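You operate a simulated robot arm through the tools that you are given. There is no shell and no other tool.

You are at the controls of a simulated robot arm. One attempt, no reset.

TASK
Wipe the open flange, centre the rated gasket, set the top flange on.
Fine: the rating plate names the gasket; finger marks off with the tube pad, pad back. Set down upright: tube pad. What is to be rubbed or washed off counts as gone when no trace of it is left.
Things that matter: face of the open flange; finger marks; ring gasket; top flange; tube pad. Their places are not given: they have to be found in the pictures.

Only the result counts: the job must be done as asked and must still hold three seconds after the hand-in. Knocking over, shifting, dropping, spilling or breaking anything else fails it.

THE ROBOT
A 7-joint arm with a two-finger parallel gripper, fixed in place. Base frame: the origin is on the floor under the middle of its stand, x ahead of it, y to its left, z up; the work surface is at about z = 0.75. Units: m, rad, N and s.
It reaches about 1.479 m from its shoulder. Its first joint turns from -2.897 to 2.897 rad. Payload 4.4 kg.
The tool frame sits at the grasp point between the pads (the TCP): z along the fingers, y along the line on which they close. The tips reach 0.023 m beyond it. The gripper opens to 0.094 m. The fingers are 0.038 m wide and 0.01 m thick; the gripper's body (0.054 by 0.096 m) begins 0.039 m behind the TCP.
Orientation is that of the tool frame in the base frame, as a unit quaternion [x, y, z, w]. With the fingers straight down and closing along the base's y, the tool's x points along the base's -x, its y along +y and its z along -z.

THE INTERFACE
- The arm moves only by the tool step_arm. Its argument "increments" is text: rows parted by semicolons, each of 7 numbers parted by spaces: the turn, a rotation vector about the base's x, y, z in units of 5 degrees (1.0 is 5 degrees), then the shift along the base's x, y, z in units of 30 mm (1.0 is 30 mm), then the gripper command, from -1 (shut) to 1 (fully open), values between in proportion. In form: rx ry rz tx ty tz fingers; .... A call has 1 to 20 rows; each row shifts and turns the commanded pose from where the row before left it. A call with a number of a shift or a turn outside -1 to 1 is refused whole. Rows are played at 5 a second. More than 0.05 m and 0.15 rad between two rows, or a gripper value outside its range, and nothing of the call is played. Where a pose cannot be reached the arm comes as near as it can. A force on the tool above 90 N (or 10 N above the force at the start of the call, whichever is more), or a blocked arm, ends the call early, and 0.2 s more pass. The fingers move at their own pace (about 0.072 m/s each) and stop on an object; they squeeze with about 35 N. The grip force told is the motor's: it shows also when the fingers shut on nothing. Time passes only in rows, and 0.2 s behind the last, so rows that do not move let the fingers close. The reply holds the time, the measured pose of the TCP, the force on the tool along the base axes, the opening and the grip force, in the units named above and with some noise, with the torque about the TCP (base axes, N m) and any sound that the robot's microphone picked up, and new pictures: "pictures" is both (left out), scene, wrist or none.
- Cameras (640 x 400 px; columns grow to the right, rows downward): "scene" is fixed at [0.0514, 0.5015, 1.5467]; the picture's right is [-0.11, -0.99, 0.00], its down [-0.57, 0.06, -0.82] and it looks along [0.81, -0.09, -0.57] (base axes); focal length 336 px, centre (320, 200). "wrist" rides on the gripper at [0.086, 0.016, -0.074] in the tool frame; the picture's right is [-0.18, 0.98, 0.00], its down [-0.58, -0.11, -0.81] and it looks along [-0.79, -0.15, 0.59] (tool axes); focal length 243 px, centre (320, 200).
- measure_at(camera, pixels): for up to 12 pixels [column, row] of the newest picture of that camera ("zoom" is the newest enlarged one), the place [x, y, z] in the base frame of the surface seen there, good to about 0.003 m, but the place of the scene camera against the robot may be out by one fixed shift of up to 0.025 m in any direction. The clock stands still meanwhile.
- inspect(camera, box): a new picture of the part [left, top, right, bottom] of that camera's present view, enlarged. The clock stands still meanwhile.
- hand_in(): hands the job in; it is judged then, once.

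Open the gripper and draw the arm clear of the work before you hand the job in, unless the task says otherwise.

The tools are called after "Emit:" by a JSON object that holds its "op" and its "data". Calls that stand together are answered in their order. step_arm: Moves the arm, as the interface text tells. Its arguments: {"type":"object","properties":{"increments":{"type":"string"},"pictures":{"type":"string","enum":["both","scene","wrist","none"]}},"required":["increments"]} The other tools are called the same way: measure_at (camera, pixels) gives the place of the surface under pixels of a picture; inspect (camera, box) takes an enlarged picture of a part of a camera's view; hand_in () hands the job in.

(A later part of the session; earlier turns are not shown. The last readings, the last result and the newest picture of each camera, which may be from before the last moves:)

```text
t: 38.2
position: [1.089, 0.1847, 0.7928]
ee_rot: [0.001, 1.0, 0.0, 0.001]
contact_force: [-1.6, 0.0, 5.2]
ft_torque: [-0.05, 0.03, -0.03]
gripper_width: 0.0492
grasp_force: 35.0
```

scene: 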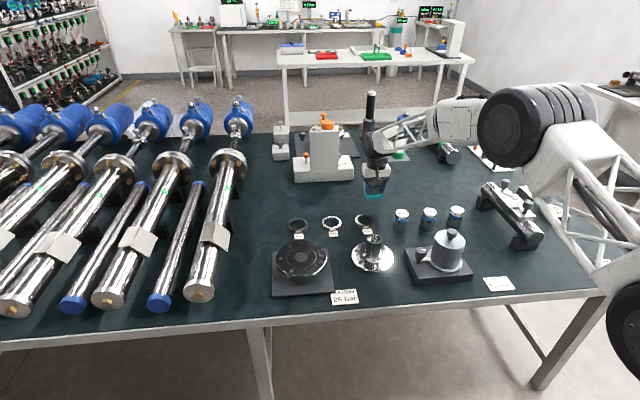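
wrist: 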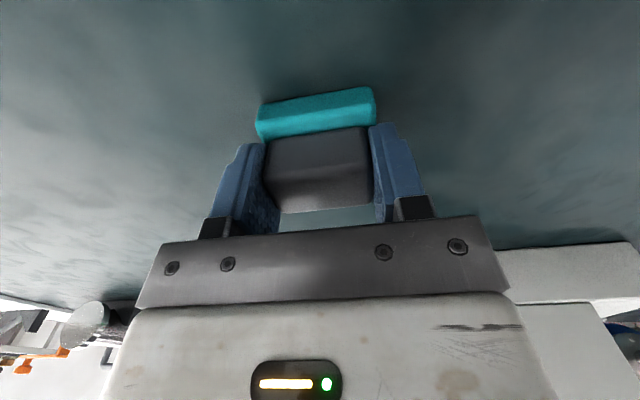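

Contact at 5.2 N: the pad sits on the table. I open the fingers and lift straight up.

Emit:
{"op": "step_arm", "data": {"increments": "0 0 0 0 0 0 1;0 0 0 0 0 0 1;0 0 0 0 0 0 1;0 0 0 0 0 0.5 1;0 0 0 0 0 1 1;0 0 0 0 0 1 1;0 0 0 0 0 1 1;0 0 0 0 0 1 1;0 0 0 0 0 0 1"}}

```text
t: 40.2
position: [1.0895, 0.1841, 0.9273]
ee_rot: [0.0, 1.0, 0.001, 0.0]
contact_force: [0.1, 0.2, 0.0]
ft_torque: [0.02, 0.03, 0.03]
gripper_width: 0.0941
grasp_force: 0.1
```

scene: 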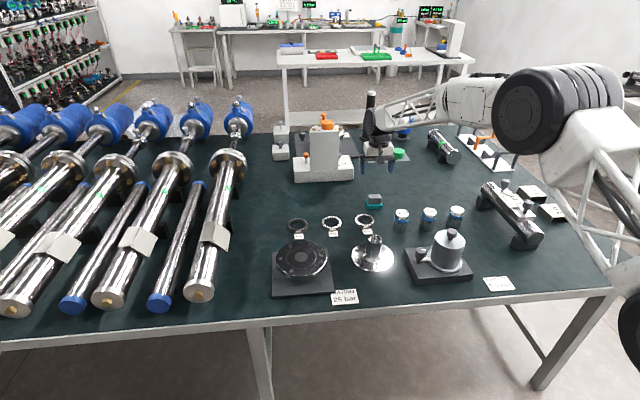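
wrist: 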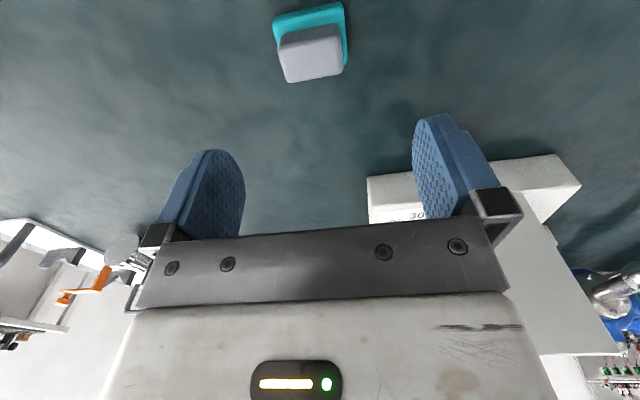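

The pad is back upright in its spot. Next I move over the 25 bar ring near (0.988, 0.36) for a close look.

Emit:
{"op": "step_arm", "data": {"increments": "0 0 0 -0.75 0.977 0 1;0 0 0 -0.75 0.977 0 1;0 0 0 -0.75 0.977 0 1;0 0 0 -0.75 0.977 0 1;0 0 0 -0.75 0.977 0 1;0 0 0 -0.75 0.977 0 1;0 0 0 0 0 0 1"}}

Emit:
{"op": "inspect", "data": {"camera": "wrist", "box": [230, 0, 420, 120]}}

Emit:
{"op": "inspect", "data": {"camera": "scene", "box": [315, 207, 350, 241]}}

```text
t: 41.8
position: [0.9554, 0.3608, 0.9275]
ee_rot: [0.0, 1.0, -0.001, 0.0]
contact_force: [-0.3, 1.1, -0.4]
ft_torque: [0.02, 0.04, 0.01]
gripper_width: 0.0938
grasp_force: 0.1
```

scene: 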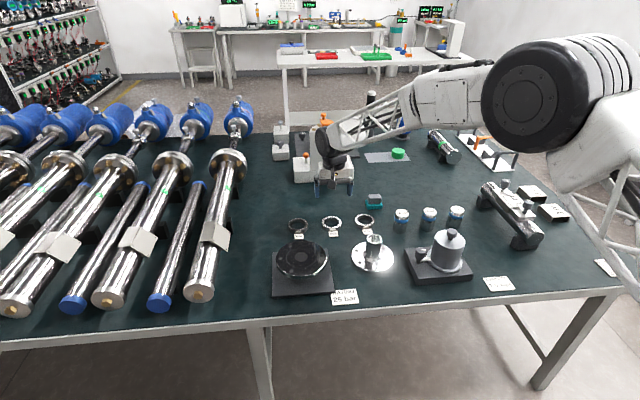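
wrist: 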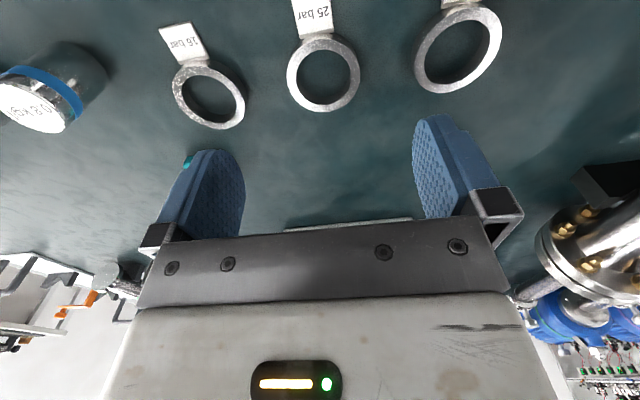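

```text
3.33 times, centred on (325, 60) of wrist
```

zoom: 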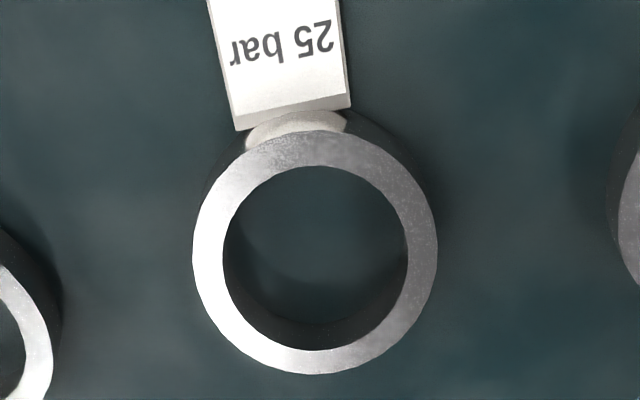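

```text
11.76 times, centred on (332, 224) of scene
```

zoom: 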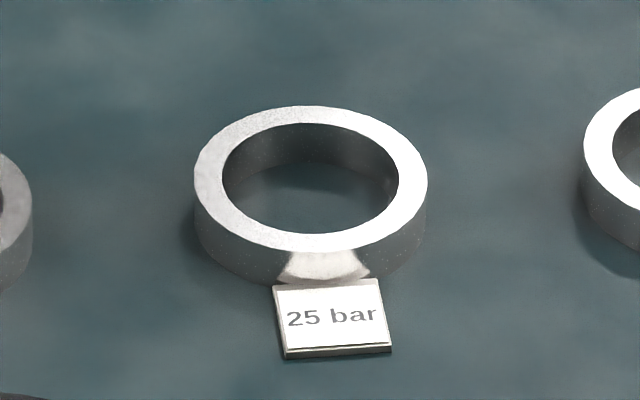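

The ring is at about (323,76) in the wrist view and the tag looks like a separate plate beside it. I measure points around the middle of the ring's top band to get its centre.

Emit:
{"op": "measure_at", "data": {"camera": "wrist", "pixels": [[291.4, 76.5], [356, 75], [323.5, 44.4], [323.5, 108.6], [301, 53], [346, 52], [301, 100], [346, 99], [288, 76.5], [359, 75], [324, 39.5], [323.5, 111.5]]}}

Emit:
{"op": "measure_at", "data": {"camera": "zoom", "pixels": [[208, 180], [413, 180], [311, 113], [313, 243], [311, 300], [285, 290], [375, 285], [288, 350], [388, 348], [280, 265], [365, 270], [200, 220]]}}

```text
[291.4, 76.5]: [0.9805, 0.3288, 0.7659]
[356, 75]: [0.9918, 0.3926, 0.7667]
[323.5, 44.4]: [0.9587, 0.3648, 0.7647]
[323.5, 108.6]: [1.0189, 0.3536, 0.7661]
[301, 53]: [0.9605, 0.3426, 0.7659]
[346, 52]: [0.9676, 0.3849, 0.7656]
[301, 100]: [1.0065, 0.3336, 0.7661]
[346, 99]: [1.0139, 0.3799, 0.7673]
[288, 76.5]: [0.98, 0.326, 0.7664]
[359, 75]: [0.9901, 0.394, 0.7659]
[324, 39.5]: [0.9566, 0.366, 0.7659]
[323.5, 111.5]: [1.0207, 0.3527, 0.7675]
```

```text
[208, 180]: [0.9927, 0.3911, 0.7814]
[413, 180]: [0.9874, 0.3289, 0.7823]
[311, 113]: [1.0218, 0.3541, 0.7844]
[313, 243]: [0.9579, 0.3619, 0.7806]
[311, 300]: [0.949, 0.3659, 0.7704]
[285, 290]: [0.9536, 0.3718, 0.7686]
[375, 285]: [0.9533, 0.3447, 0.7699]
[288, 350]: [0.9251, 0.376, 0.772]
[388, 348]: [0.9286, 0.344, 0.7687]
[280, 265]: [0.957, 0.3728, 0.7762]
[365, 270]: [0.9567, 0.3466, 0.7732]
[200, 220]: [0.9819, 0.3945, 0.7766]
```

The ring's centre comes out at (0.987, 0.360), outer radius ≈0.034, top z 0.766; the tag is a thin plate at z≈0.753, x 0.925–0.955, clear of the fingers. I descend to z≈0.80 above it.

Emit:
{"op": "step_arm", "data": {"increments": "0 0 0 0.213 -0.005 -0.85 1;0 0 0 0.213 -0.005 -0.85 1;0 0 0 0.213 -0.005 -0.85 1;0 0 0 0.213 -0.005 -0.85 1;0 0 0 0.213 -0.005 -0.85 1;0 0 0 0 0 0 1", "pictures": "wrist"}}

Emit:
{"op": "inspect", "data": {"camera": "wrist", "box": [200, 60, 450, 220]}}

```text
t: 43.2
position: [0.9864, 0.3599, 0.8013]
ee_rot: [0.0, 1.0, -0.001, 0.0]
contact_force: [-0.4, 0.0, 0.5]
ft_torque: [0.03, -0.05, -0.02]
gripper_width: 0.0941
grasp_force: 0.1
```

wrist: 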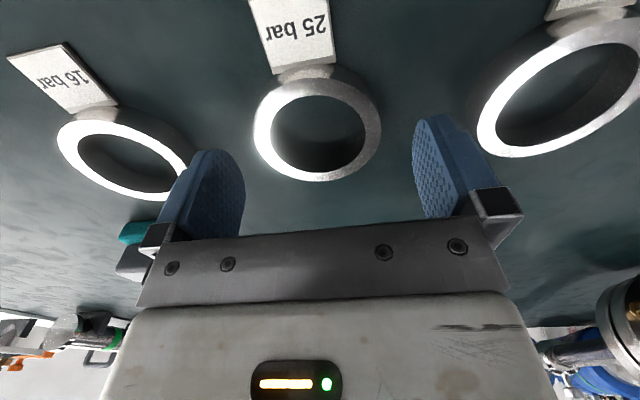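

```text
2.50 times, centred on (325, 140) of wrist
```

zoom: 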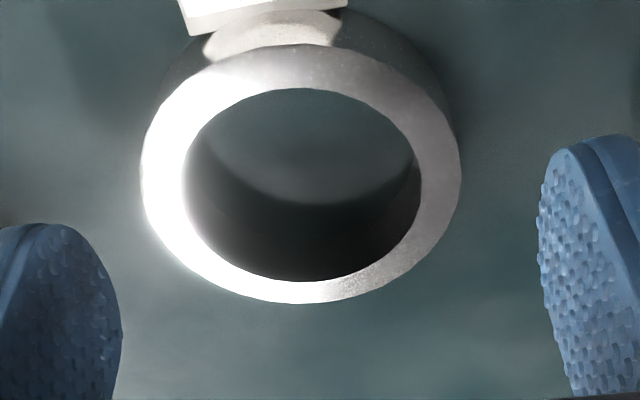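

I re-measure the ring from this closer view before closing.

Emit:
{"op": "measure_at", "data": {"camera": "zoom", "pixels": [[163, 175], [440, 175], [303, 70], [303, 293], [205, 92], [400, 92], [205, 262], [400, 262], [310, 240], [270, 25], [250, 12]]}}

```text
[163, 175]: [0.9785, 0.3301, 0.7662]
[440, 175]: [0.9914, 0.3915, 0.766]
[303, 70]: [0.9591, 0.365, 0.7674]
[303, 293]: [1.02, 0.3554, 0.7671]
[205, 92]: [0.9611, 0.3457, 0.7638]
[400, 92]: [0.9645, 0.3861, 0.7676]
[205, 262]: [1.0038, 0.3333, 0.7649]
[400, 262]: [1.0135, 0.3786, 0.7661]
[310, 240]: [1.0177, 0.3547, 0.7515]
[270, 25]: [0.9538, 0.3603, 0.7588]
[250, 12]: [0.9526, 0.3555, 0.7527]
```

The centre is confirmed at ≈(0.987, 0.360). I descend to z≈0.776 (tips at 0.753) and close on the ring.

Emit:
{"op": "step_arm", "data": {"increments": "0 0 0 0.03 0.01 -0.42 1;0 0 0 0 0 -0.42 1;0 0 0 0 0 0 1;0 0 0 0 0 0 -1;0 0 0 0 0 0 -1;0 0 0 0 0 0 -1;0 0 0 0 0 0 -1", "pictures": "both"}}

```text
t: 44.8
position: [0.9878, 0.3605, 0.7749]
ee_rot: [0.0, 1.0, 0.0, 0.0]
contact_force: [0.1, 1.1, -0.3]
ft_torque: [-0.02, -0.03, 0.01]
gripper_width: 0.0721
grasp_force: 34.9
```

scene: 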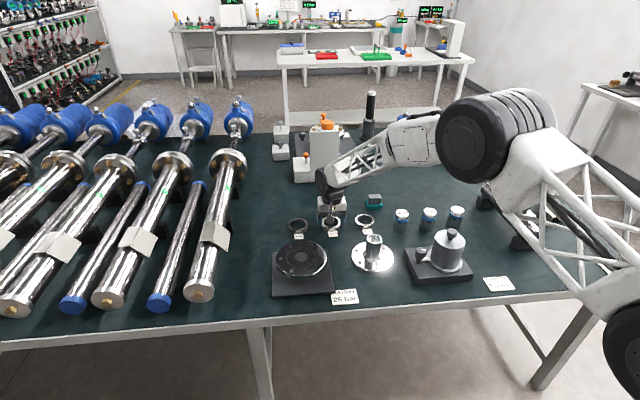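
wrist: 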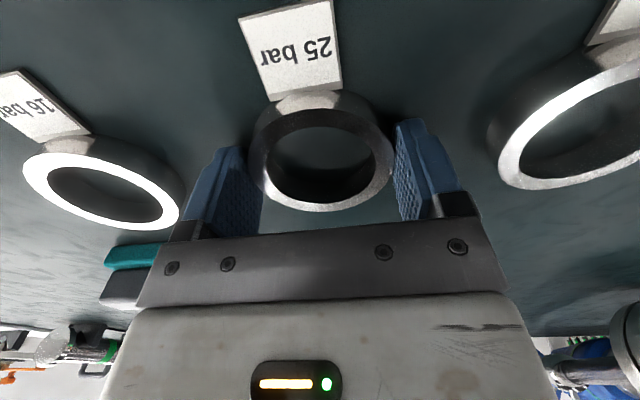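

Closed on the ring at 0.072 m. I lift it a few centimetres and check whether the tag stays on the table.

Emit:
{"op": "step_arm", "data": {"increments": "0 0 0 0 0 0.3 -1;0 0 0 0 0 0.8 -1;0 0 0 0 0 0.8 -1;0 0 0 0 0 0.8 -1;0 0 0 0 0 0 -1", "pictures": "both"}}

Emit:
{"op": "inspect", "data": {"camera": "scene", "box": [290, 170, 380, 245]}}

Emit:
{"op": "inspect", "data": {"camera": "wrist", "box": [200, 0, 450, 220]}}

```text
t: 46.0
position: [0.9863, 0.3609, 0.8559]
ee_rot: [0.0, 1.0, 0.0, 0.0]
contact_force: [0.0, -0.1, -1.3]
ft_torque: [0.0, 0.03, 0.0]
gripper_width: 0.0722
grasp_force: 34.7
```

scene: 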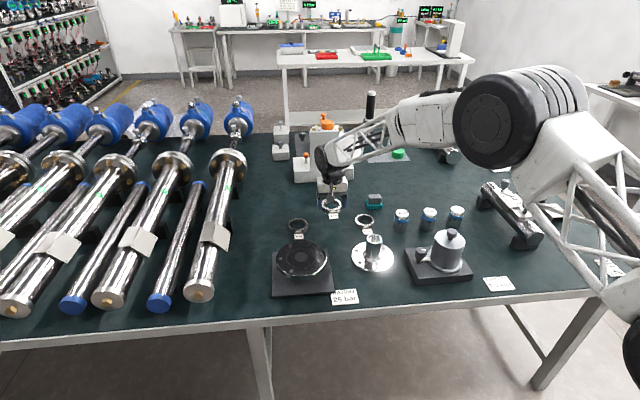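
wrist: 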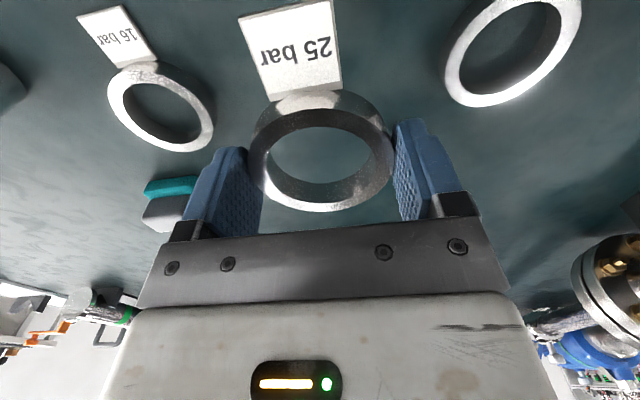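

```text
5.33 times, centred on (335, 208) of scene
```

zoom: 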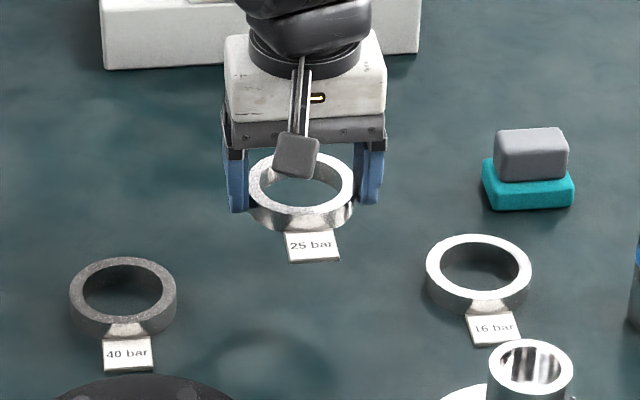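

```text
1.82 times, centred on (325, 110) of wrist
```

zoom: 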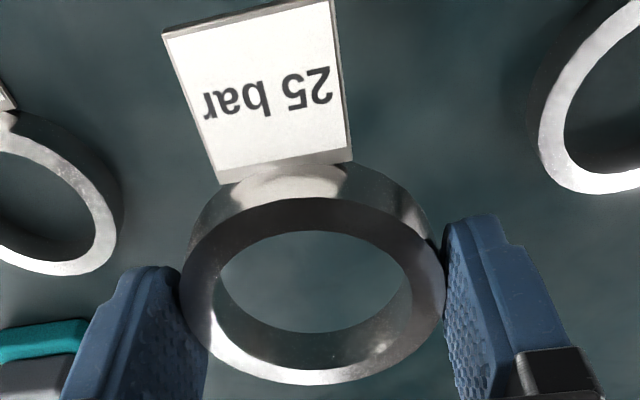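

The tag lifts with the ring, so it's fixed to it; it reaches only ~0.062 m from the centre and lies flush at the bottom. I measure the held ring to find its centre relative to the TCP.

Emit:
{"op": "measure_at", "data": {"camera": "zoom", "pixels": [[195, 275], [432, 268], [313, 214], [313, 375], [230, 225], [395, 225], [235, 350], [400, 345], [265, 185], [260, 165], [175, 40], [330, 10]]}}

```text
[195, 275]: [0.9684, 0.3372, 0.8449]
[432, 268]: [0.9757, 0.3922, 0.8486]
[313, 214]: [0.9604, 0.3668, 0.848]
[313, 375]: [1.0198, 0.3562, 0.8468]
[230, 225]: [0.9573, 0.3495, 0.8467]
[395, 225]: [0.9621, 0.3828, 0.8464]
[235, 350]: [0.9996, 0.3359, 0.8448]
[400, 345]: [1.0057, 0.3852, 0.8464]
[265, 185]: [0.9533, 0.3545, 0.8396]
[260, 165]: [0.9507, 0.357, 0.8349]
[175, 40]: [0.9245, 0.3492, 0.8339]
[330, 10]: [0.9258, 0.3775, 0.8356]
```

The ring centre coincides with the TCP within ~1 mm. I carry it up and over to a viewing pose near (0.72, 0.482, 1.05) to refine the flange centre with the wrist camera.

Emit:
{"op": "step_arm", "data": {"increments": "0 0 0 0 0 0.9 -1;0 0 0 -0.887 0.403 0.6 -1;0 0 0 -0.887 0.403 0.6 -1;0 0 0 -0.887 0.403 0.6 -1;0 0 0 -0.887 0.403 0.6 -1;0 0 0 -0.887 0.403 0.6 -1;0 0 0 -0.887 0.403 0.6 -1;0 0 0 -0.887 0.403 0.6 -1;0 0 0 -0.887 0.403 0.6 -1;0 0 0 -0.887 0.403 0.6 -1;0 0 0 -0.887 0.403 0.6 -1;0 0 0 0 0 0 -1"}}

Emit:
{"op": "inspect", "data": {"camera": "wrist", "box": [220, 0, 460, 150]}}

```text
t: 48.6
position: [0.7201, 0.4816, 1.0629]
ee_rot: [0.0, 1.0, 0.0, 0.0]
contact_force: [0.5, -0.3, -0.4]
ft_torque: [0.02, 0.0, -0.01]
gripper_width: 0.072
grasp_force: 35.2
```

scene: 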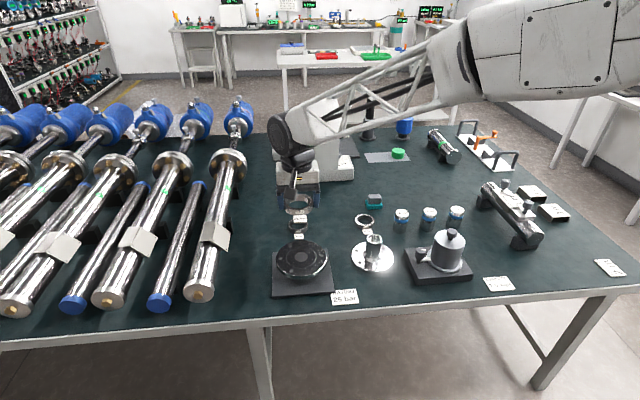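
wrist: 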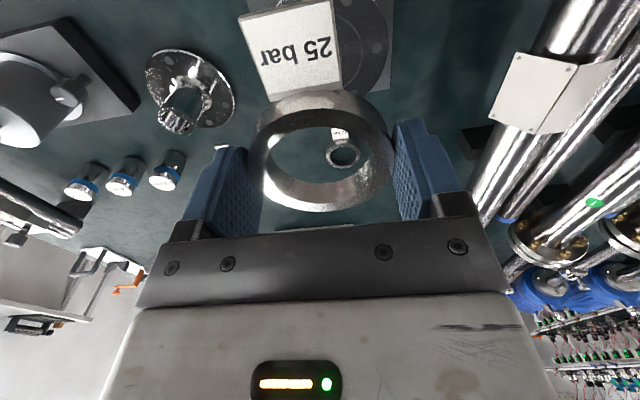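

```text
2.67 times, centred on (340, 75) of wrist
```

zoom: 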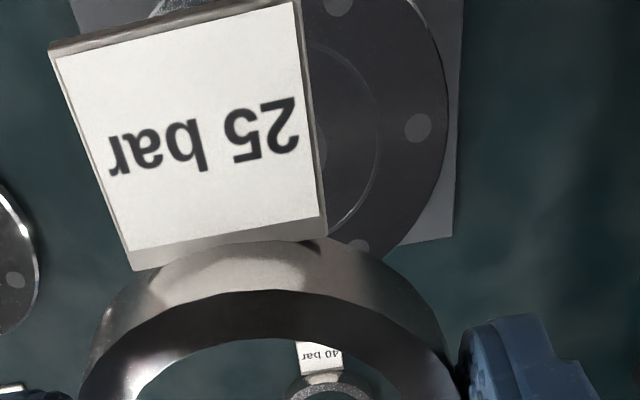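

The tag hides part of the flange, but three bolt holes at zoom (338,3), (418,128), (357,247) are visible. I measure them for the centre.

Emit:
{"op": "measure_at", "data": {"camera": "zoom", "pixels": [[338, 4], [418, 128], [357, 246], [342, 220], [378, 120], [445, 110]]}}

Emit:
{"op": "inspect", "data": {"camera": "scene", "box": [266, 236, 338, 281]}}

```text
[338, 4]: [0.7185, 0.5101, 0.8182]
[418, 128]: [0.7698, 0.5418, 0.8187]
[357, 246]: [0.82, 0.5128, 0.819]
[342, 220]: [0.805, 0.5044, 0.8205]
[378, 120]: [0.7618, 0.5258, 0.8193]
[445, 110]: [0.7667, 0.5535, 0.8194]
```

```text
8.89 times, centred on (302, 258) of scene
```

zoom: 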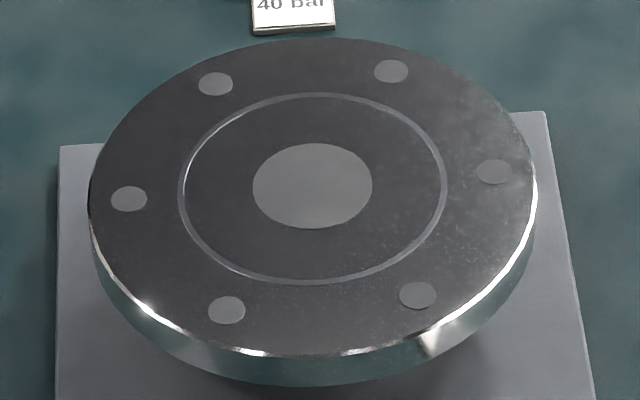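

Both cameras agree on a face centre ≈(0.770, 0.4815). I move the ring over it and descend to z≈0.87.

Emit:
{"op": "step_arm", "data": {"increments": "0 0 0 0.238 0 -0.919 -1;0 0 0 0.238 0 -0.919 -1;0 0 0 0.238 0 -0.919 -1;0 0 0 0.238 0 -0.919 -1;0 0 0 0.238 0 -0.919 -1;0 0 0 0.238 0 -0.919 -1;0 0 0 0.238 0 -0.919 -1;0 0 0 0 0 0 -1"}}

Emit:
{"op": "inspect", "data": {"camera": "scene", "box": [257, 210, 347, 300]}}

Emit:
{"op": "inspect", "data": {"camera": "wrist", "box": [200, 0, 450, 220]}}

```text
t: 50.4
position: [0.7714, 0.4806, 0.8691]
ee_rot: [0.0, 1.0, 0.0, 0.0]
contact_force: [-0.9, 0.5, -0.8]
ft_torque: [-0.03, 0.01, -0.02]
gripper_width: 0.0722
grasp_force: 34.9
```

scene: 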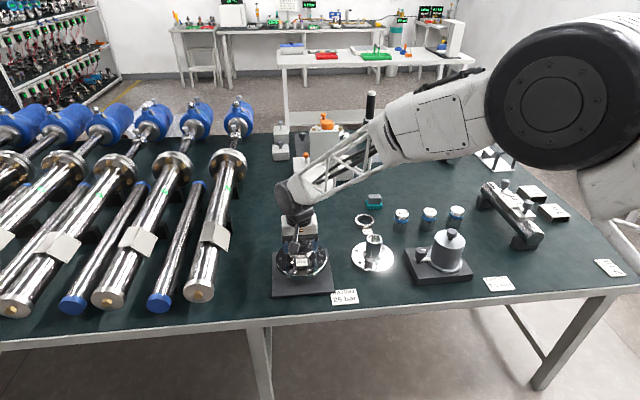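
wrist: 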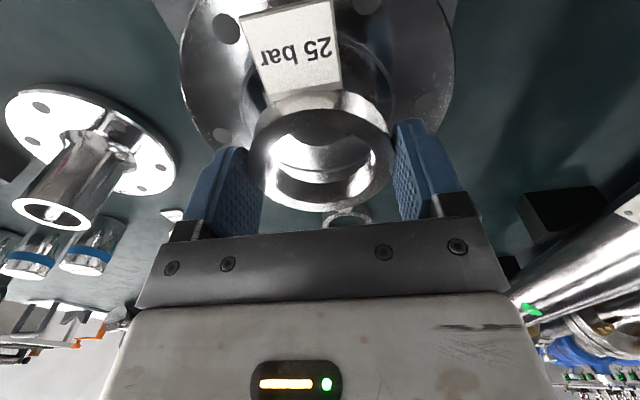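

```text
4.44 times, centred on (302, 255) of scene
```

zoom: 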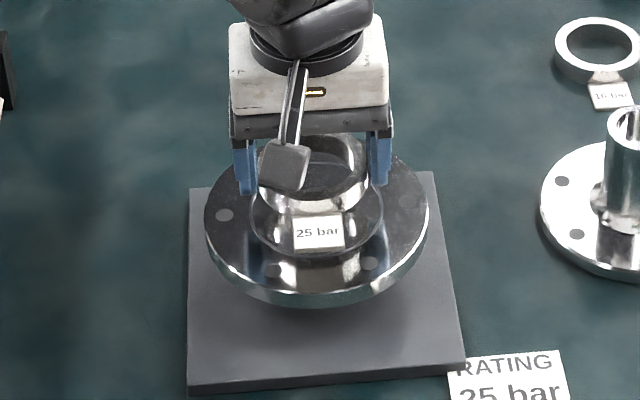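

```text
1.82 times, centred on (325, 110) of wrist
```

zoom: 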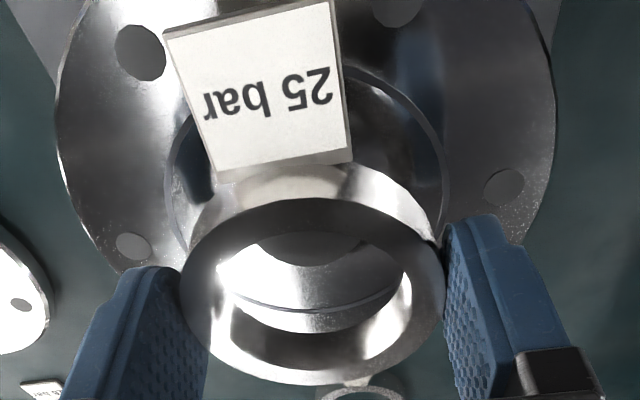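

I measure the four visible bolt holes and the ring again for a final centring check.

Emit:
{"op": "measure_at", "data": {"camera": "zoom", "pixels": [[140, 52], [398, 6], [505, 187], [132, 247], [195, 275], [432, 268], [313, 214], [313, 375], [235, 350], [400, 345], [230, 225], [395, 225]]}}

```text
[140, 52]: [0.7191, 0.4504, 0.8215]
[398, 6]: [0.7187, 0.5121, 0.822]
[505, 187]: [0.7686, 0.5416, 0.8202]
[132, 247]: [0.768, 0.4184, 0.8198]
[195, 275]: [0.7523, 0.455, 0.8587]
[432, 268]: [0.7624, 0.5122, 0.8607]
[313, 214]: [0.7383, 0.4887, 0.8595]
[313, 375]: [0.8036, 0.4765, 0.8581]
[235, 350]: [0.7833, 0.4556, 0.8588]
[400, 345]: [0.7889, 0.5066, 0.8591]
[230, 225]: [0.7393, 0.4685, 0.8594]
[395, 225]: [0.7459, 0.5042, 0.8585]
```

The flange centre from four holes is ≈(0.770, 0.481) and the ring's fitted centre ≈(0.770, 0.482), so it's centred within about 1 mm. I lower until contact.

Emit:
{"op": "step_arm", "data": {"increments": "0 0 0 0 0 -0.4 -1;0 0 0 0 0 -0.3 -1;0 0 0 0 0 -0.05 -1;0 0 0 0 0 0 -1", "pictures": "none"}}

```text
t: 51.4
position: [0.7707, 0.481, 0.8462]
ee_rot: [0.0, 1.0, 0.0, 0.0]
contact_force: [-1.2, 0.2, -0.6]
ft_torque: [0.03, -0.01, 0.01]
gripper_width: 0.0719
grasp_force: 35.1
```

No contact yet at z≈0.846; I lower 1 mm at a time.

Emit:
{"op": "step_arm", "data": {"increments": "0 0 0 0 0 -0.035 -1;0 0 0 0 0 0 -1", "pictures": "none"}}

Emit:
{"op": "step_arm", "data": {"increments": "0 0 0 0 0 -0.03 -1;0 0 0 0 0 0 -1", "pictures": "wrist"}}

```text
t: 52.0
position: [0.7703, 0.4812, 0.8456]
ee_rot: [0.0, 1.0, 0.0, 0.0]
contact_force: [-0.1, -0.1, -0.6]
ft_torque: [0.0, -0.01, 0.02]
gripper_width: 0.0719
grasp_force: 34.8
```

```text
t: 52.6
position: [0.772, 0.4806, 0.8458]
ee_rot: [0.0, 1.0, 0.001, 0.0]
contact_force: [-0.3, 0.2, -0.9]
ft_torque: [0.0, -0.01, -0.02]
gripper_width: 0.0722
grasp_force: 35.1
```

wrist: 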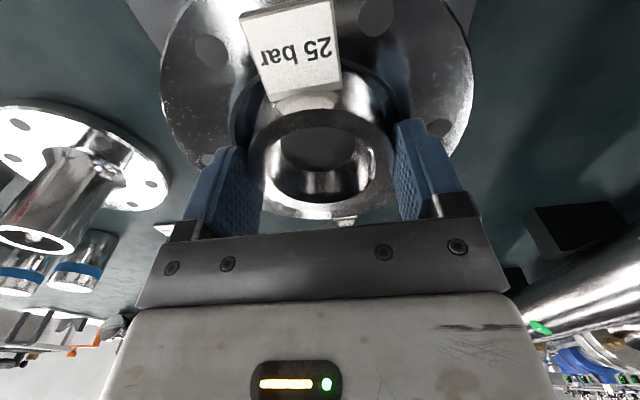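

Still no contact force; continue lowering in ~1 mm steps.

Emit:
{"op": "step_arm", "data": {"increments": "0 0 0 0 0 -0.035 -1;0 0 0 0 0 0 -1", "pictures": "none"}}

Emit:
{"op": "step_arm", "data": {"increments": "0 0 0 0 0 -0.035 -1;0 0 0 0 0 0 -1", "pictures": "none"}}

```text
t: 53.2
position: [0.7707, 0.4806, 0.8448]
ee_rot: [0.001, 1.0, 0.0, 0.001]
contact_force: [-1.0, -0.7, 9.7]
ft_torque: [-0.2, 0.35, 0.01]
gripper_width: 0.0722
grasp_force: 34.9
```

```text
t: 53.8
position: [0.7699, 0.4811, 0.8441]
ee_rot: [0.001, 1.0, 0.001, 0.001]
contact_force: [-3.0, -3.9, 28.6]
ft_torque: [-0.39, -0.04, -0.04]
gripper_width: 0.0722
grasp_force: 34.8
```

Contact is solid (28.6 N). I ease back 1.5 mm, open the fingers, and lift straight up.

Emit:
{"op": "step_arm", "data": {"increments": "0 0 0 0 0 0.05 -1;0 0 0 0 0 0 -1;0 0 0 0 0 0 1;0 0 0 0 0 0 1;0 0 0 0 0 0 1;0 0 0 0 0 0.3 1;0 0 0 0 0 0.8 1;0 0 0 -0.5 0 1 1;0 0 0 -0.5 0 1 1;0 0 0 -0.5 0 1 1;0 0 0 -0.5 0 1 1;0 0 0 0 0 0 1"}}

Emit:
{"op": "inspect", "data": {"camera": "scene", "box": [266, 230, 338, 281]}}

Emit:
{"op": "inspect", "data": {"camera": "wrist", "box": [230, 0, 430, 130]}}

```text
t: 56.4
position: [0.7101, 0.48, 0.9975]
ee_rot: [0.0, 1.0, 0.0, -0.001]
contact_force: [0.2, 0.8, -1.0]
ft_torque: [0.01, 0.03, -0.01]
gripper_width: 0.0942
grasp_force: 0.0
```

scene: 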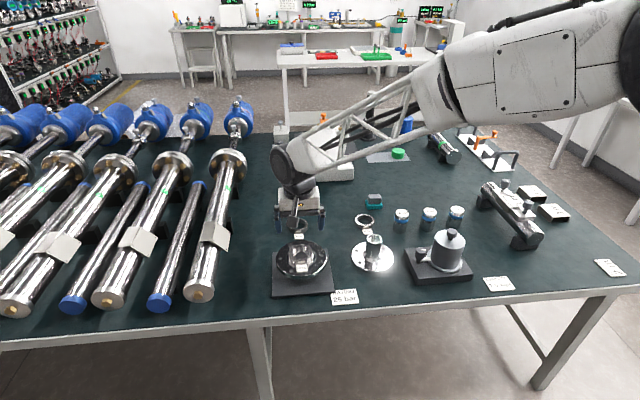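
wrist: 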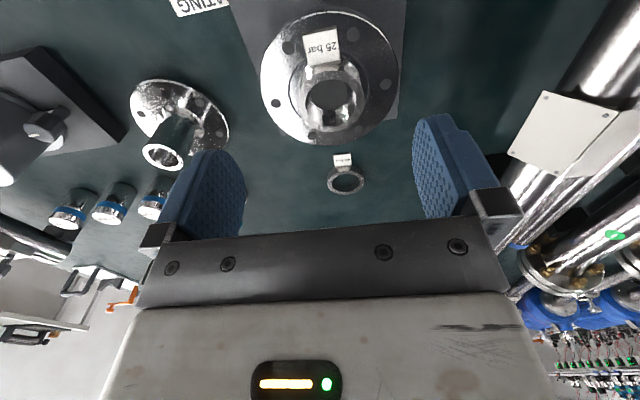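

```text
7.84 times, centred on (302, 256) of scene
```

zoom: 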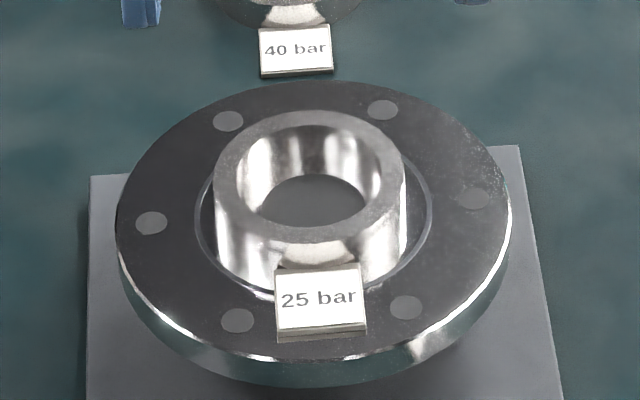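

```text
3.08 times, centred on (330, 65) of wrist
```

zoom: 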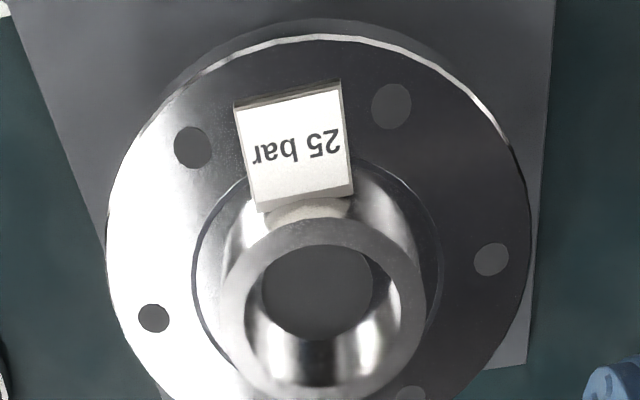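

The ring with its tag sits on the face inside the groove circle. I measure ring and bolt holes to verify the centring.

Emit:
{"op": "measure_at", "data": {"camera": "zoom", "pixels": [[193, 147], [391, 106], [491, 259], [153, 318], [238, 300], [408, 290], [322, 233], [322, 370], [250, 250], [390, 245], [265, 360], [385, 355]]}}

```text
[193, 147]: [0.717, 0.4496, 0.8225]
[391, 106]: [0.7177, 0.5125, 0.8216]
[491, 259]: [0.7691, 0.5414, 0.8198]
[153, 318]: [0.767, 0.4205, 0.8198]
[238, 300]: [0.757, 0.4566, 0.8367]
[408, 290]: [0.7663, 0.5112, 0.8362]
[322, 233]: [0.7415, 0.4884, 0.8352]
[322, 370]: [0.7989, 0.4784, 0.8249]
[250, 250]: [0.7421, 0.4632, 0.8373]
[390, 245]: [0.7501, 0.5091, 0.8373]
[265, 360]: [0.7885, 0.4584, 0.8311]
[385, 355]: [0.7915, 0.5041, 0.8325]
```

The gasket is centred at ≈(0.770, 0.482) with top z≈0.836. Now I move over to view the top flange near (0.79, 0.25).

Emit:
{"op": "step_arm", "data": {"increments": "0 0 0 0.125 -0.96 0 1;0 0 0 0.125 -0.96 0 1;0 0 0 0.125 -0.96 0 1;0 0 0 0.125 -0.96 0 1;0 0 0 0.125 -0.96 0 1;0 0 0 0.125 -0.96 0 1;0 0 0 0.125 -0.96 0 1;0 0 0 0.125 -0.96 0 1;0 0 0 0 0 0 1"}}

Emit:
{"op": "inspect", "data": {"camera": "wrist", "box": [230, 0, 430, 140]}}

Emit:
{"op": "inspect", "data": {"camera": "scene", "box": [340, 225, 410, 280]}}

```text
t: 58.4
position: [0.7413, 0.2502, 0.999]
ee_rot: [-0.001, 1.0, 0.0, 0.001]
contact_force: [-0.4, 0.0, 0.6]
ft_torque: [-0.01, 0.01, 0.0]
gripper_width: 0.0941
grasp_force: 0.1
```

scene: 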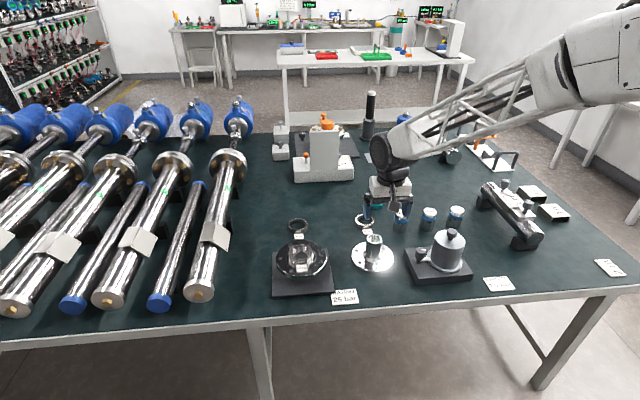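
wrist: 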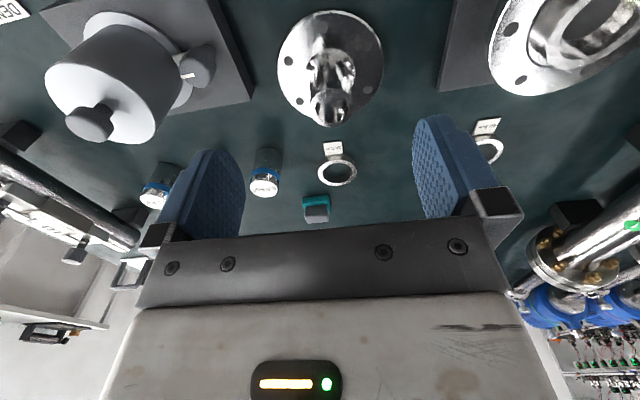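

```text
2.86 times, centred on (330, 70) of wrist
```

zoom: 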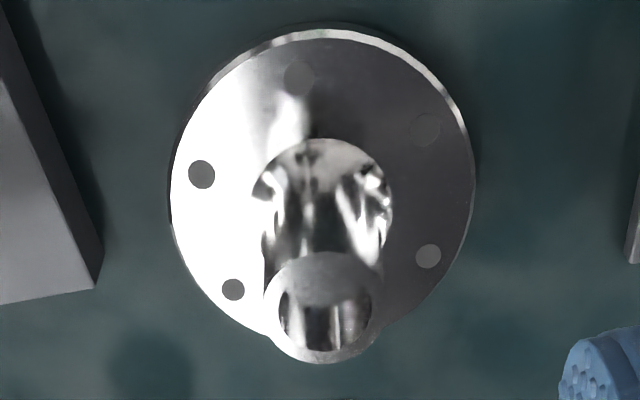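

```text
7.27 times, centred on (375, 252) of scene
```

zoom: 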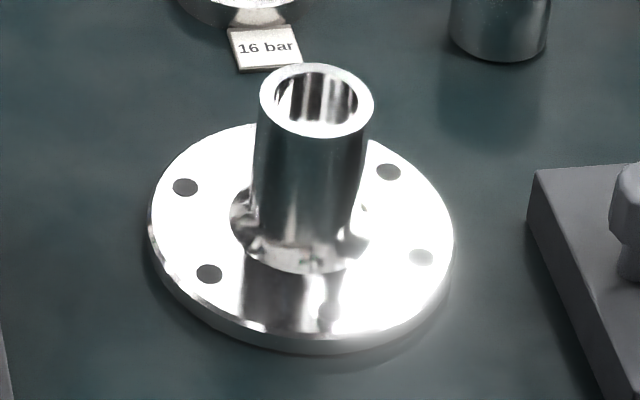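

The top flange has a pipe stub and six holes. I measure the holes, rim and pipe mouth in the wrist picture for centre and bolt-hole yaw.

Emit:
{"op": "measure_at", "data": {"camera": "wrist", "pixels": [[323, 27], [366.7, 45.5], [285.2, 60.9], [367.8, 89.6], [299.6, 101.2], [278, 72], [382, 65], [330, 12]]}}

Emit:
{"op": "measure_at", "data": {"camera": "zoom", "pixels": [[185, 187], [389, 172], [421, 257], [209, 274], [329, 316], [267, 95], [368, 95], [317, 68], [317, 132], [151, 230], [452, 235], [300, 345]]}}

Emit:
{"op": "measure_at", "data": {"camera": "wrist", "pixels": [[312.5, 103], [347, 103], [330, 91], [330, 123], [314, 112], [345, 114], [330, 100], [311, 62], [353, 64]]}}

```text
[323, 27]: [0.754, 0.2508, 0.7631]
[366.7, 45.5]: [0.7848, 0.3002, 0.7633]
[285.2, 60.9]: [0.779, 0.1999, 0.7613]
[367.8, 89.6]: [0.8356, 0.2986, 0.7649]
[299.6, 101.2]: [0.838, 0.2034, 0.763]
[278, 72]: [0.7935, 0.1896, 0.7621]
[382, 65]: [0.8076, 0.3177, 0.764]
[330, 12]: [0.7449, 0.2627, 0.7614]
```

```text
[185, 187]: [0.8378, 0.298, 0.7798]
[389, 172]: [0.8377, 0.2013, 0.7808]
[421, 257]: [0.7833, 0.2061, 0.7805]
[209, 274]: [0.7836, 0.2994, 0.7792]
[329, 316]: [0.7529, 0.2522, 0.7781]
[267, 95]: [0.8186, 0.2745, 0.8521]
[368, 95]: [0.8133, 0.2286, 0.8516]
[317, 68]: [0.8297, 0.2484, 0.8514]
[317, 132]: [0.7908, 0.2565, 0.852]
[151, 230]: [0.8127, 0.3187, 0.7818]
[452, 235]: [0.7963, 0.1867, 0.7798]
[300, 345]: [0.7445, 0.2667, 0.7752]
```

```text
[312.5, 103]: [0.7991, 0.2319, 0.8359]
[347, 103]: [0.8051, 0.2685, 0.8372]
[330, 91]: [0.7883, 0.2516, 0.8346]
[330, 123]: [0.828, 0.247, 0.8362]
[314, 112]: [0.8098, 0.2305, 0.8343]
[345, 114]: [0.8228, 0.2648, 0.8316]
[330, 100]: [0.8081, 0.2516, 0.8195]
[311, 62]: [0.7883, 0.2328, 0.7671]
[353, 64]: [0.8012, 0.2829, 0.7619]
```

The top flange's centre comes out at (0.809, 0.251) in both views, the pipe is ~0.046 m wide with its mouth at z≈0.836, and its holes are at 0°/60°/120°, 30° off the open flange's holes. I check the hub at the foot of the pipe.

Emit:
{"op": "inspect", "data": {"camera": "scene", "box": [358, 230, 392, 265]}}

Emit:
{"op": "inspect", "data": {"camera": "wrist", "box": [300, 30, 370, 130]}}

```text
11.43 times, centred on (375, 248) of scene
```

zoom: 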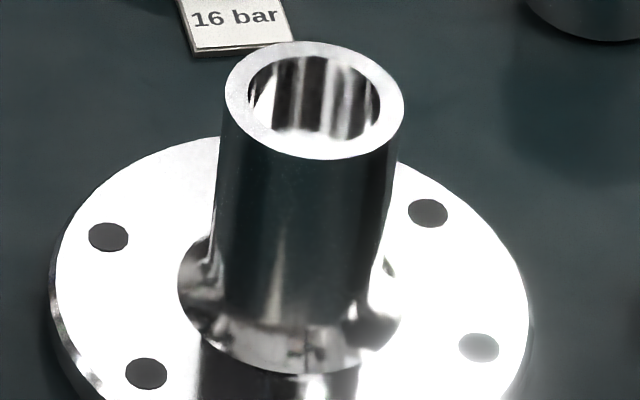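

```text
4.00 times, centred on (335, 80) of wrist
```

zoom: 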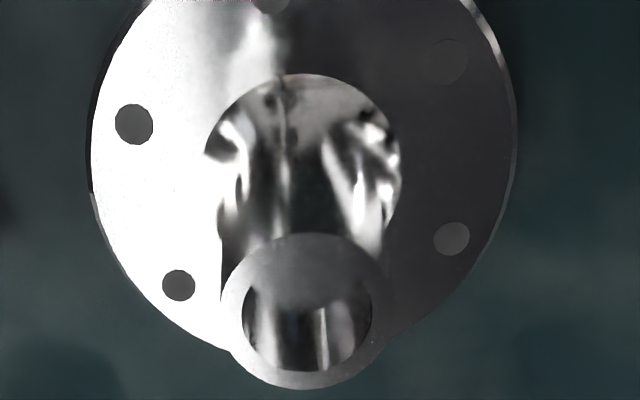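

There is a conical neck at the pipe's foot. I measure its profile to keep the fingertips above it.

Emit:
{"op": "measure_at", "data": {"camera": "zoom", "pixels": [[300, 70], [300, 80], [300, 95], [300, 110], [300, 130], [300, 150], [300, 180], [300, 215], [212, 150], [395, 150], [225, 240], [380, 235]]}}

```text
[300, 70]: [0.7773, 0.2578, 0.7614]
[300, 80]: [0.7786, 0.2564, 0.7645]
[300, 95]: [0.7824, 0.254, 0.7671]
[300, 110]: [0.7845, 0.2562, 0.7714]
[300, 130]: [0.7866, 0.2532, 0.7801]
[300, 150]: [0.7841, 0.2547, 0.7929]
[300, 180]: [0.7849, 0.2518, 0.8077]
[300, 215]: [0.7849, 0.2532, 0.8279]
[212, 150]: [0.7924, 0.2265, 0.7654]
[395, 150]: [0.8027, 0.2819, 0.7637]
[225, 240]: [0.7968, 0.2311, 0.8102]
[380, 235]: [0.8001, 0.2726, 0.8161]
```

The neck ends at z≈0.776; I'll grip at z≈0.812 (tips 0.789, palm 0.851). First I move over (0.809, 0.251) at z≈0.88.

Emit:
{"op": "step_arm", "data": {"increments": "0 0 0 0.451 0 -0.793 1;0 0 0 0.451 0 -0.793 1;0 0 0 0.451 0 -0.793 1;0 0 0 0.451 0 -0.793 1;0 0 0 0.451 0 -0.793 1;0 0 0 0 0 0 1"}}

Emit:
{"op": "inspect", "data": {"camera": "wrist", "box": [220, 0, 440, 220]}}

```text
t: 59.8
position: [0.8082, 0.2494, 0.8788]
ee_rot: [0.0, 1.0, 0.0, 0.0]
contact_force: [0.0, 0.7, -0.4]
ft_torque: [0.0, 0.01, 0.02]
gripper_width: 0.0936
grasp_force: 0.1
```

scene: 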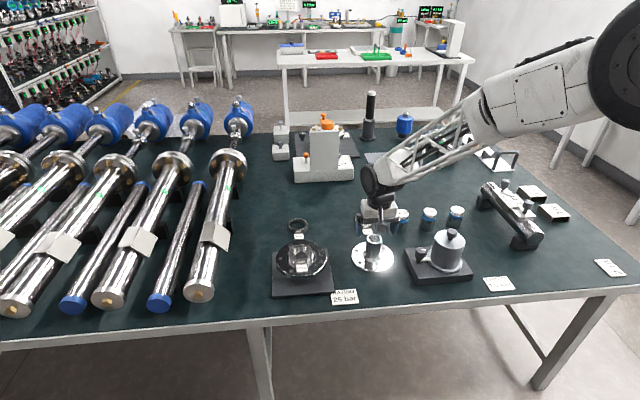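
wrist: 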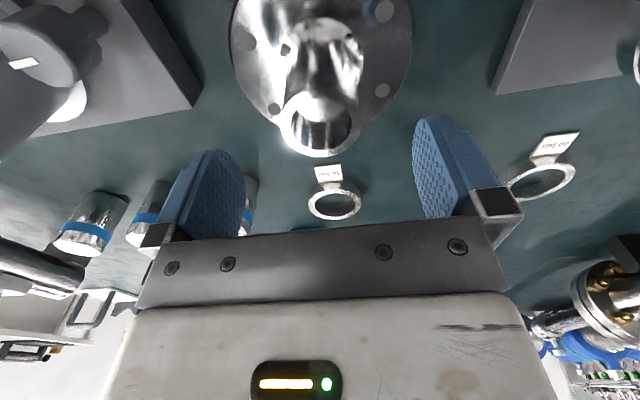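

```text
1.82 times, centred on (330, 110) of wrist
```

zoom: 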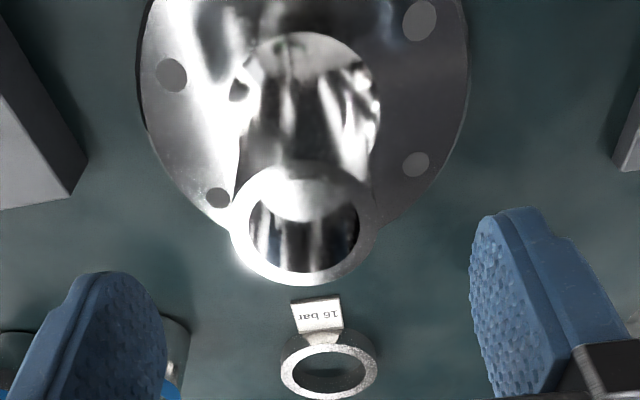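

I re-measure the pipe mouth and check the clearance to the density stand at left (zoom (80,165)).

Emit:
{"op": "measure_at", "data": {"camera": "zoom", "pixels": [[240, 215], [368, 215], [305, 165], [305, 280], [255, 265], [355, 258], [240, 185], [370, 185], [80, 160], [40, 100], [72, 190]]}}

```text
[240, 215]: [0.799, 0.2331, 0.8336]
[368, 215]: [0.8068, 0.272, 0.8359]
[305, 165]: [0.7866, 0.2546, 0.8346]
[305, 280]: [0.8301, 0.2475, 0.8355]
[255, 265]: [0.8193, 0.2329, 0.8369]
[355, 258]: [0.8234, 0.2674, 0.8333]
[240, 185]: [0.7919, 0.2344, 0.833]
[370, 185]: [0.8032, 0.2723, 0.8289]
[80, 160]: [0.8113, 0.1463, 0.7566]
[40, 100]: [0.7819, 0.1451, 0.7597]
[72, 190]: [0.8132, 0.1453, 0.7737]
```

The pipe mouth is centred at (0.8085, 0.2515) and the stand's edge at y=0.146 is clear. I correct by 2 mm, descend to z≈0.812 and close.

Emit:
{"op": "step_arm", "data": {"increments": "0 0 0 0.02 0.06 -0.6 1;0 0 0 0 0 -0.8 1;0 0 0 0 0 -0.82 1;0 0 0 0 0 0 1;0 0 0 0 0 0 -1;0 0 0 0 0 0 -1;0 0 0 0 0 0 -1;0 0 0 0 0 0 -1;0 0 0 0 0 0 -1"}}

```text
t: 61.8
position: [0.8092, 0.2516, 0.8111]
ee_rot: [0.001, 1.0, 0.0, 0.0]
contact_force: [1.3, -4.3, -1.0]
ft_torque: [-0.24, -0.26, -0.1]
gripper_width: 0.0468
grasp_force: 35.5
```

scene: 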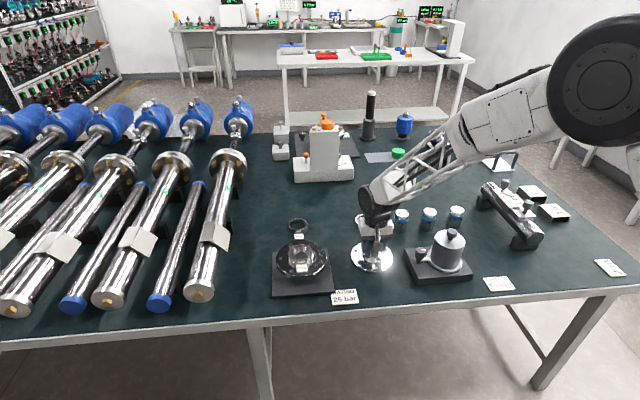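
wrist: 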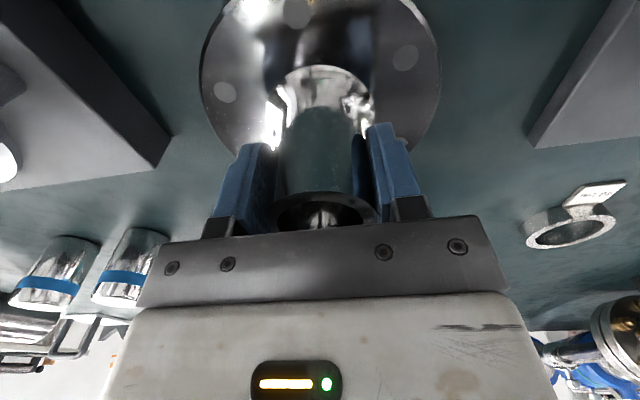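

Gripped at 0.0468 m. I lift slowly to check the hold.

Emit:
{"op": "step_arm", "data": {"increments": "0 0 0 0 0 0.15 -1;0 0 0 0 0 0.3 -1;0 0 0 0 0 0.6 -1;0 0 0 0 0 0.8 -1;0 0 0 0 0 0 -1;0 0 0 0 0 0 -1"}}

```text
t: 63.2
position: [0.8083, 0.2532, 0.8669]
ee_rot: [0.0, 1.0, 0.0, 0.0]
contact_force: [-0.2, 0.9, -13.0]
ft_torque: [-0.02, 0.02, -0.01]
gripper_width: 0.0469
grasp_force: 35.6
```

scene: 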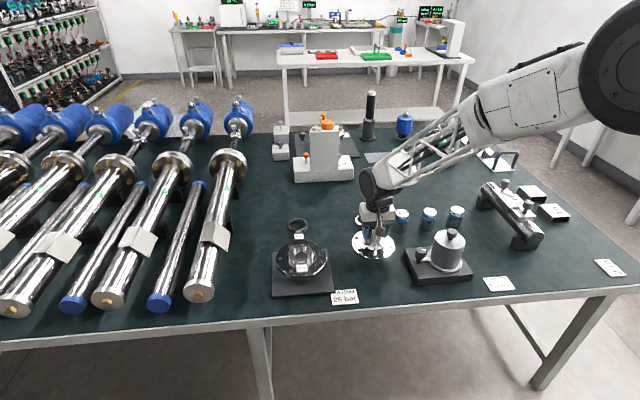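
wrist: 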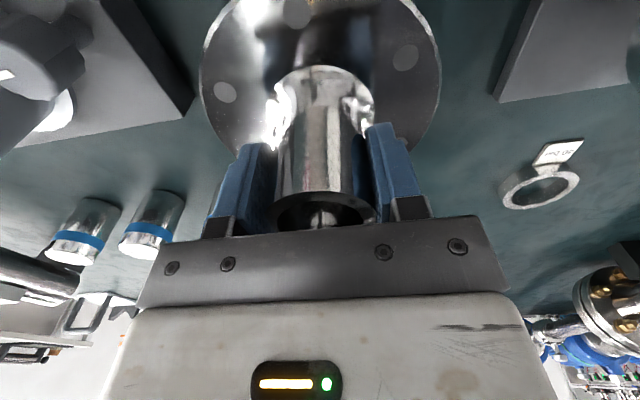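

It hangs straight with 13 N of weight. I lift to z≈0.957, then carry it over the gasket while turning −28.5° so its bolt holes line up with those of the open flange.

Emit:
{"op": "step_arm", "data": {"increments": "0 0 0 0 0 1 -1;0 0 0 0 0 1 -1;0 0 0 0 0 1 -1;0 0 -0.71 -0.158 0.7 0.2 -1;0 0 -0.71 -0.158 0.95 0 -1;0 0 -0.71 -0.158 0.95 0 -1;0 0 -0.71 -0.158 0.95 0 -1;0 0 -0.71 -0.158 0.95 0 -1;0 0 -0.71 -0.158 0.95 0 -1;0 0 -0.71 -0.158 0.95 0 -1;0 0 -0.71 -0.158 0.95 0 -1;0 0 0 0 0.2 0 -1;0 0 0 0 0 0 -1"}}

Emit:
{"op": "inspect", "data": {"camera": "scene", "box": [257, 205, 347, 300]}}

Emit:
{"op": "inspect", "data": {"camera": "wrist", "box": [180, 0, 460, 200]}}

```text
t: 66.0
position: [0.7733, 0.4784, 0.9621]
ee_rot: [0.245, 0.969, 0.0, 0.0]
contact_force: [0.6, 0.1, -13.3]
ft_torque: [0.01, 0.01, 0.0]
gripper_width: 0.0468
grasp_force: 34.8
```

scene: 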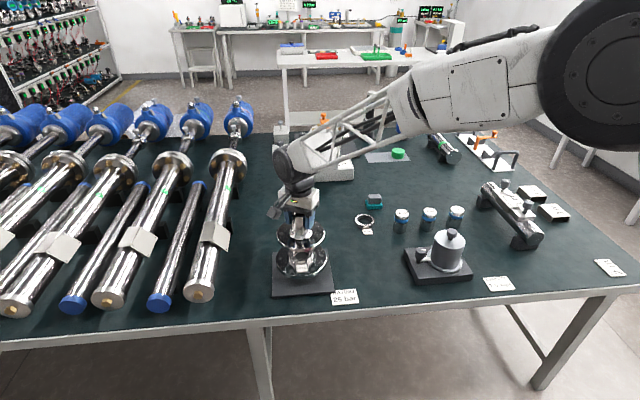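
wrist: 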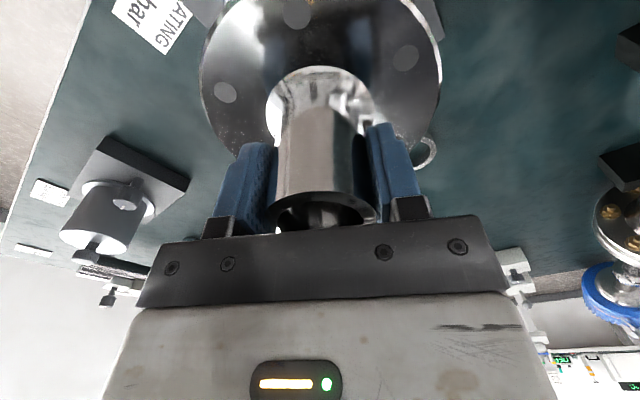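

```text
4.21 times, centred on (302, 252) of scene
```

zoom: 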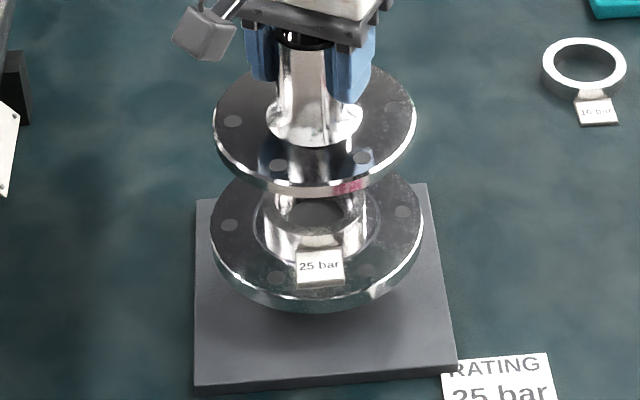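

```text
2.00 times, centred on (320, 100) of wrist
```

zoom: 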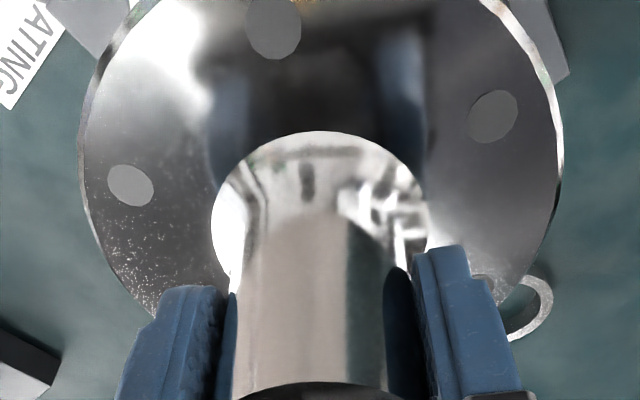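

The yaw turned as asked. I take a tighter scene zoom to compare the top flange's holes with the centre target.

Emit:
{"op": "measure_at", "data": {"camera": "zoom", "pixels": [[131, 185], [274, 27], [493, 116], [100, 130], [545, 110], [320, 135]]}}

Emit:
{"op": "inspect", "data": {"camera": "scene", "box": [270, 212, 334, 276]}}

```text
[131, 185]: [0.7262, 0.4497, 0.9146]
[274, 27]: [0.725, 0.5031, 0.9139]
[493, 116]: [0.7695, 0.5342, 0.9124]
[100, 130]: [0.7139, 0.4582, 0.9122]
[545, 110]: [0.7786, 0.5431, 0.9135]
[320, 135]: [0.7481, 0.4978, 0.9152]
```

```text
6.25 times, centred on (302, 244) of scene
```

zoom: 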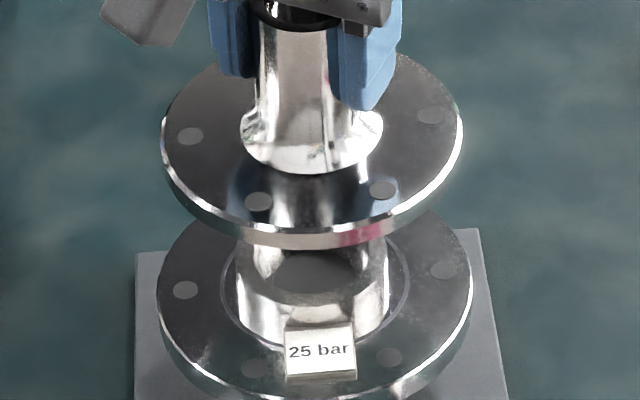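

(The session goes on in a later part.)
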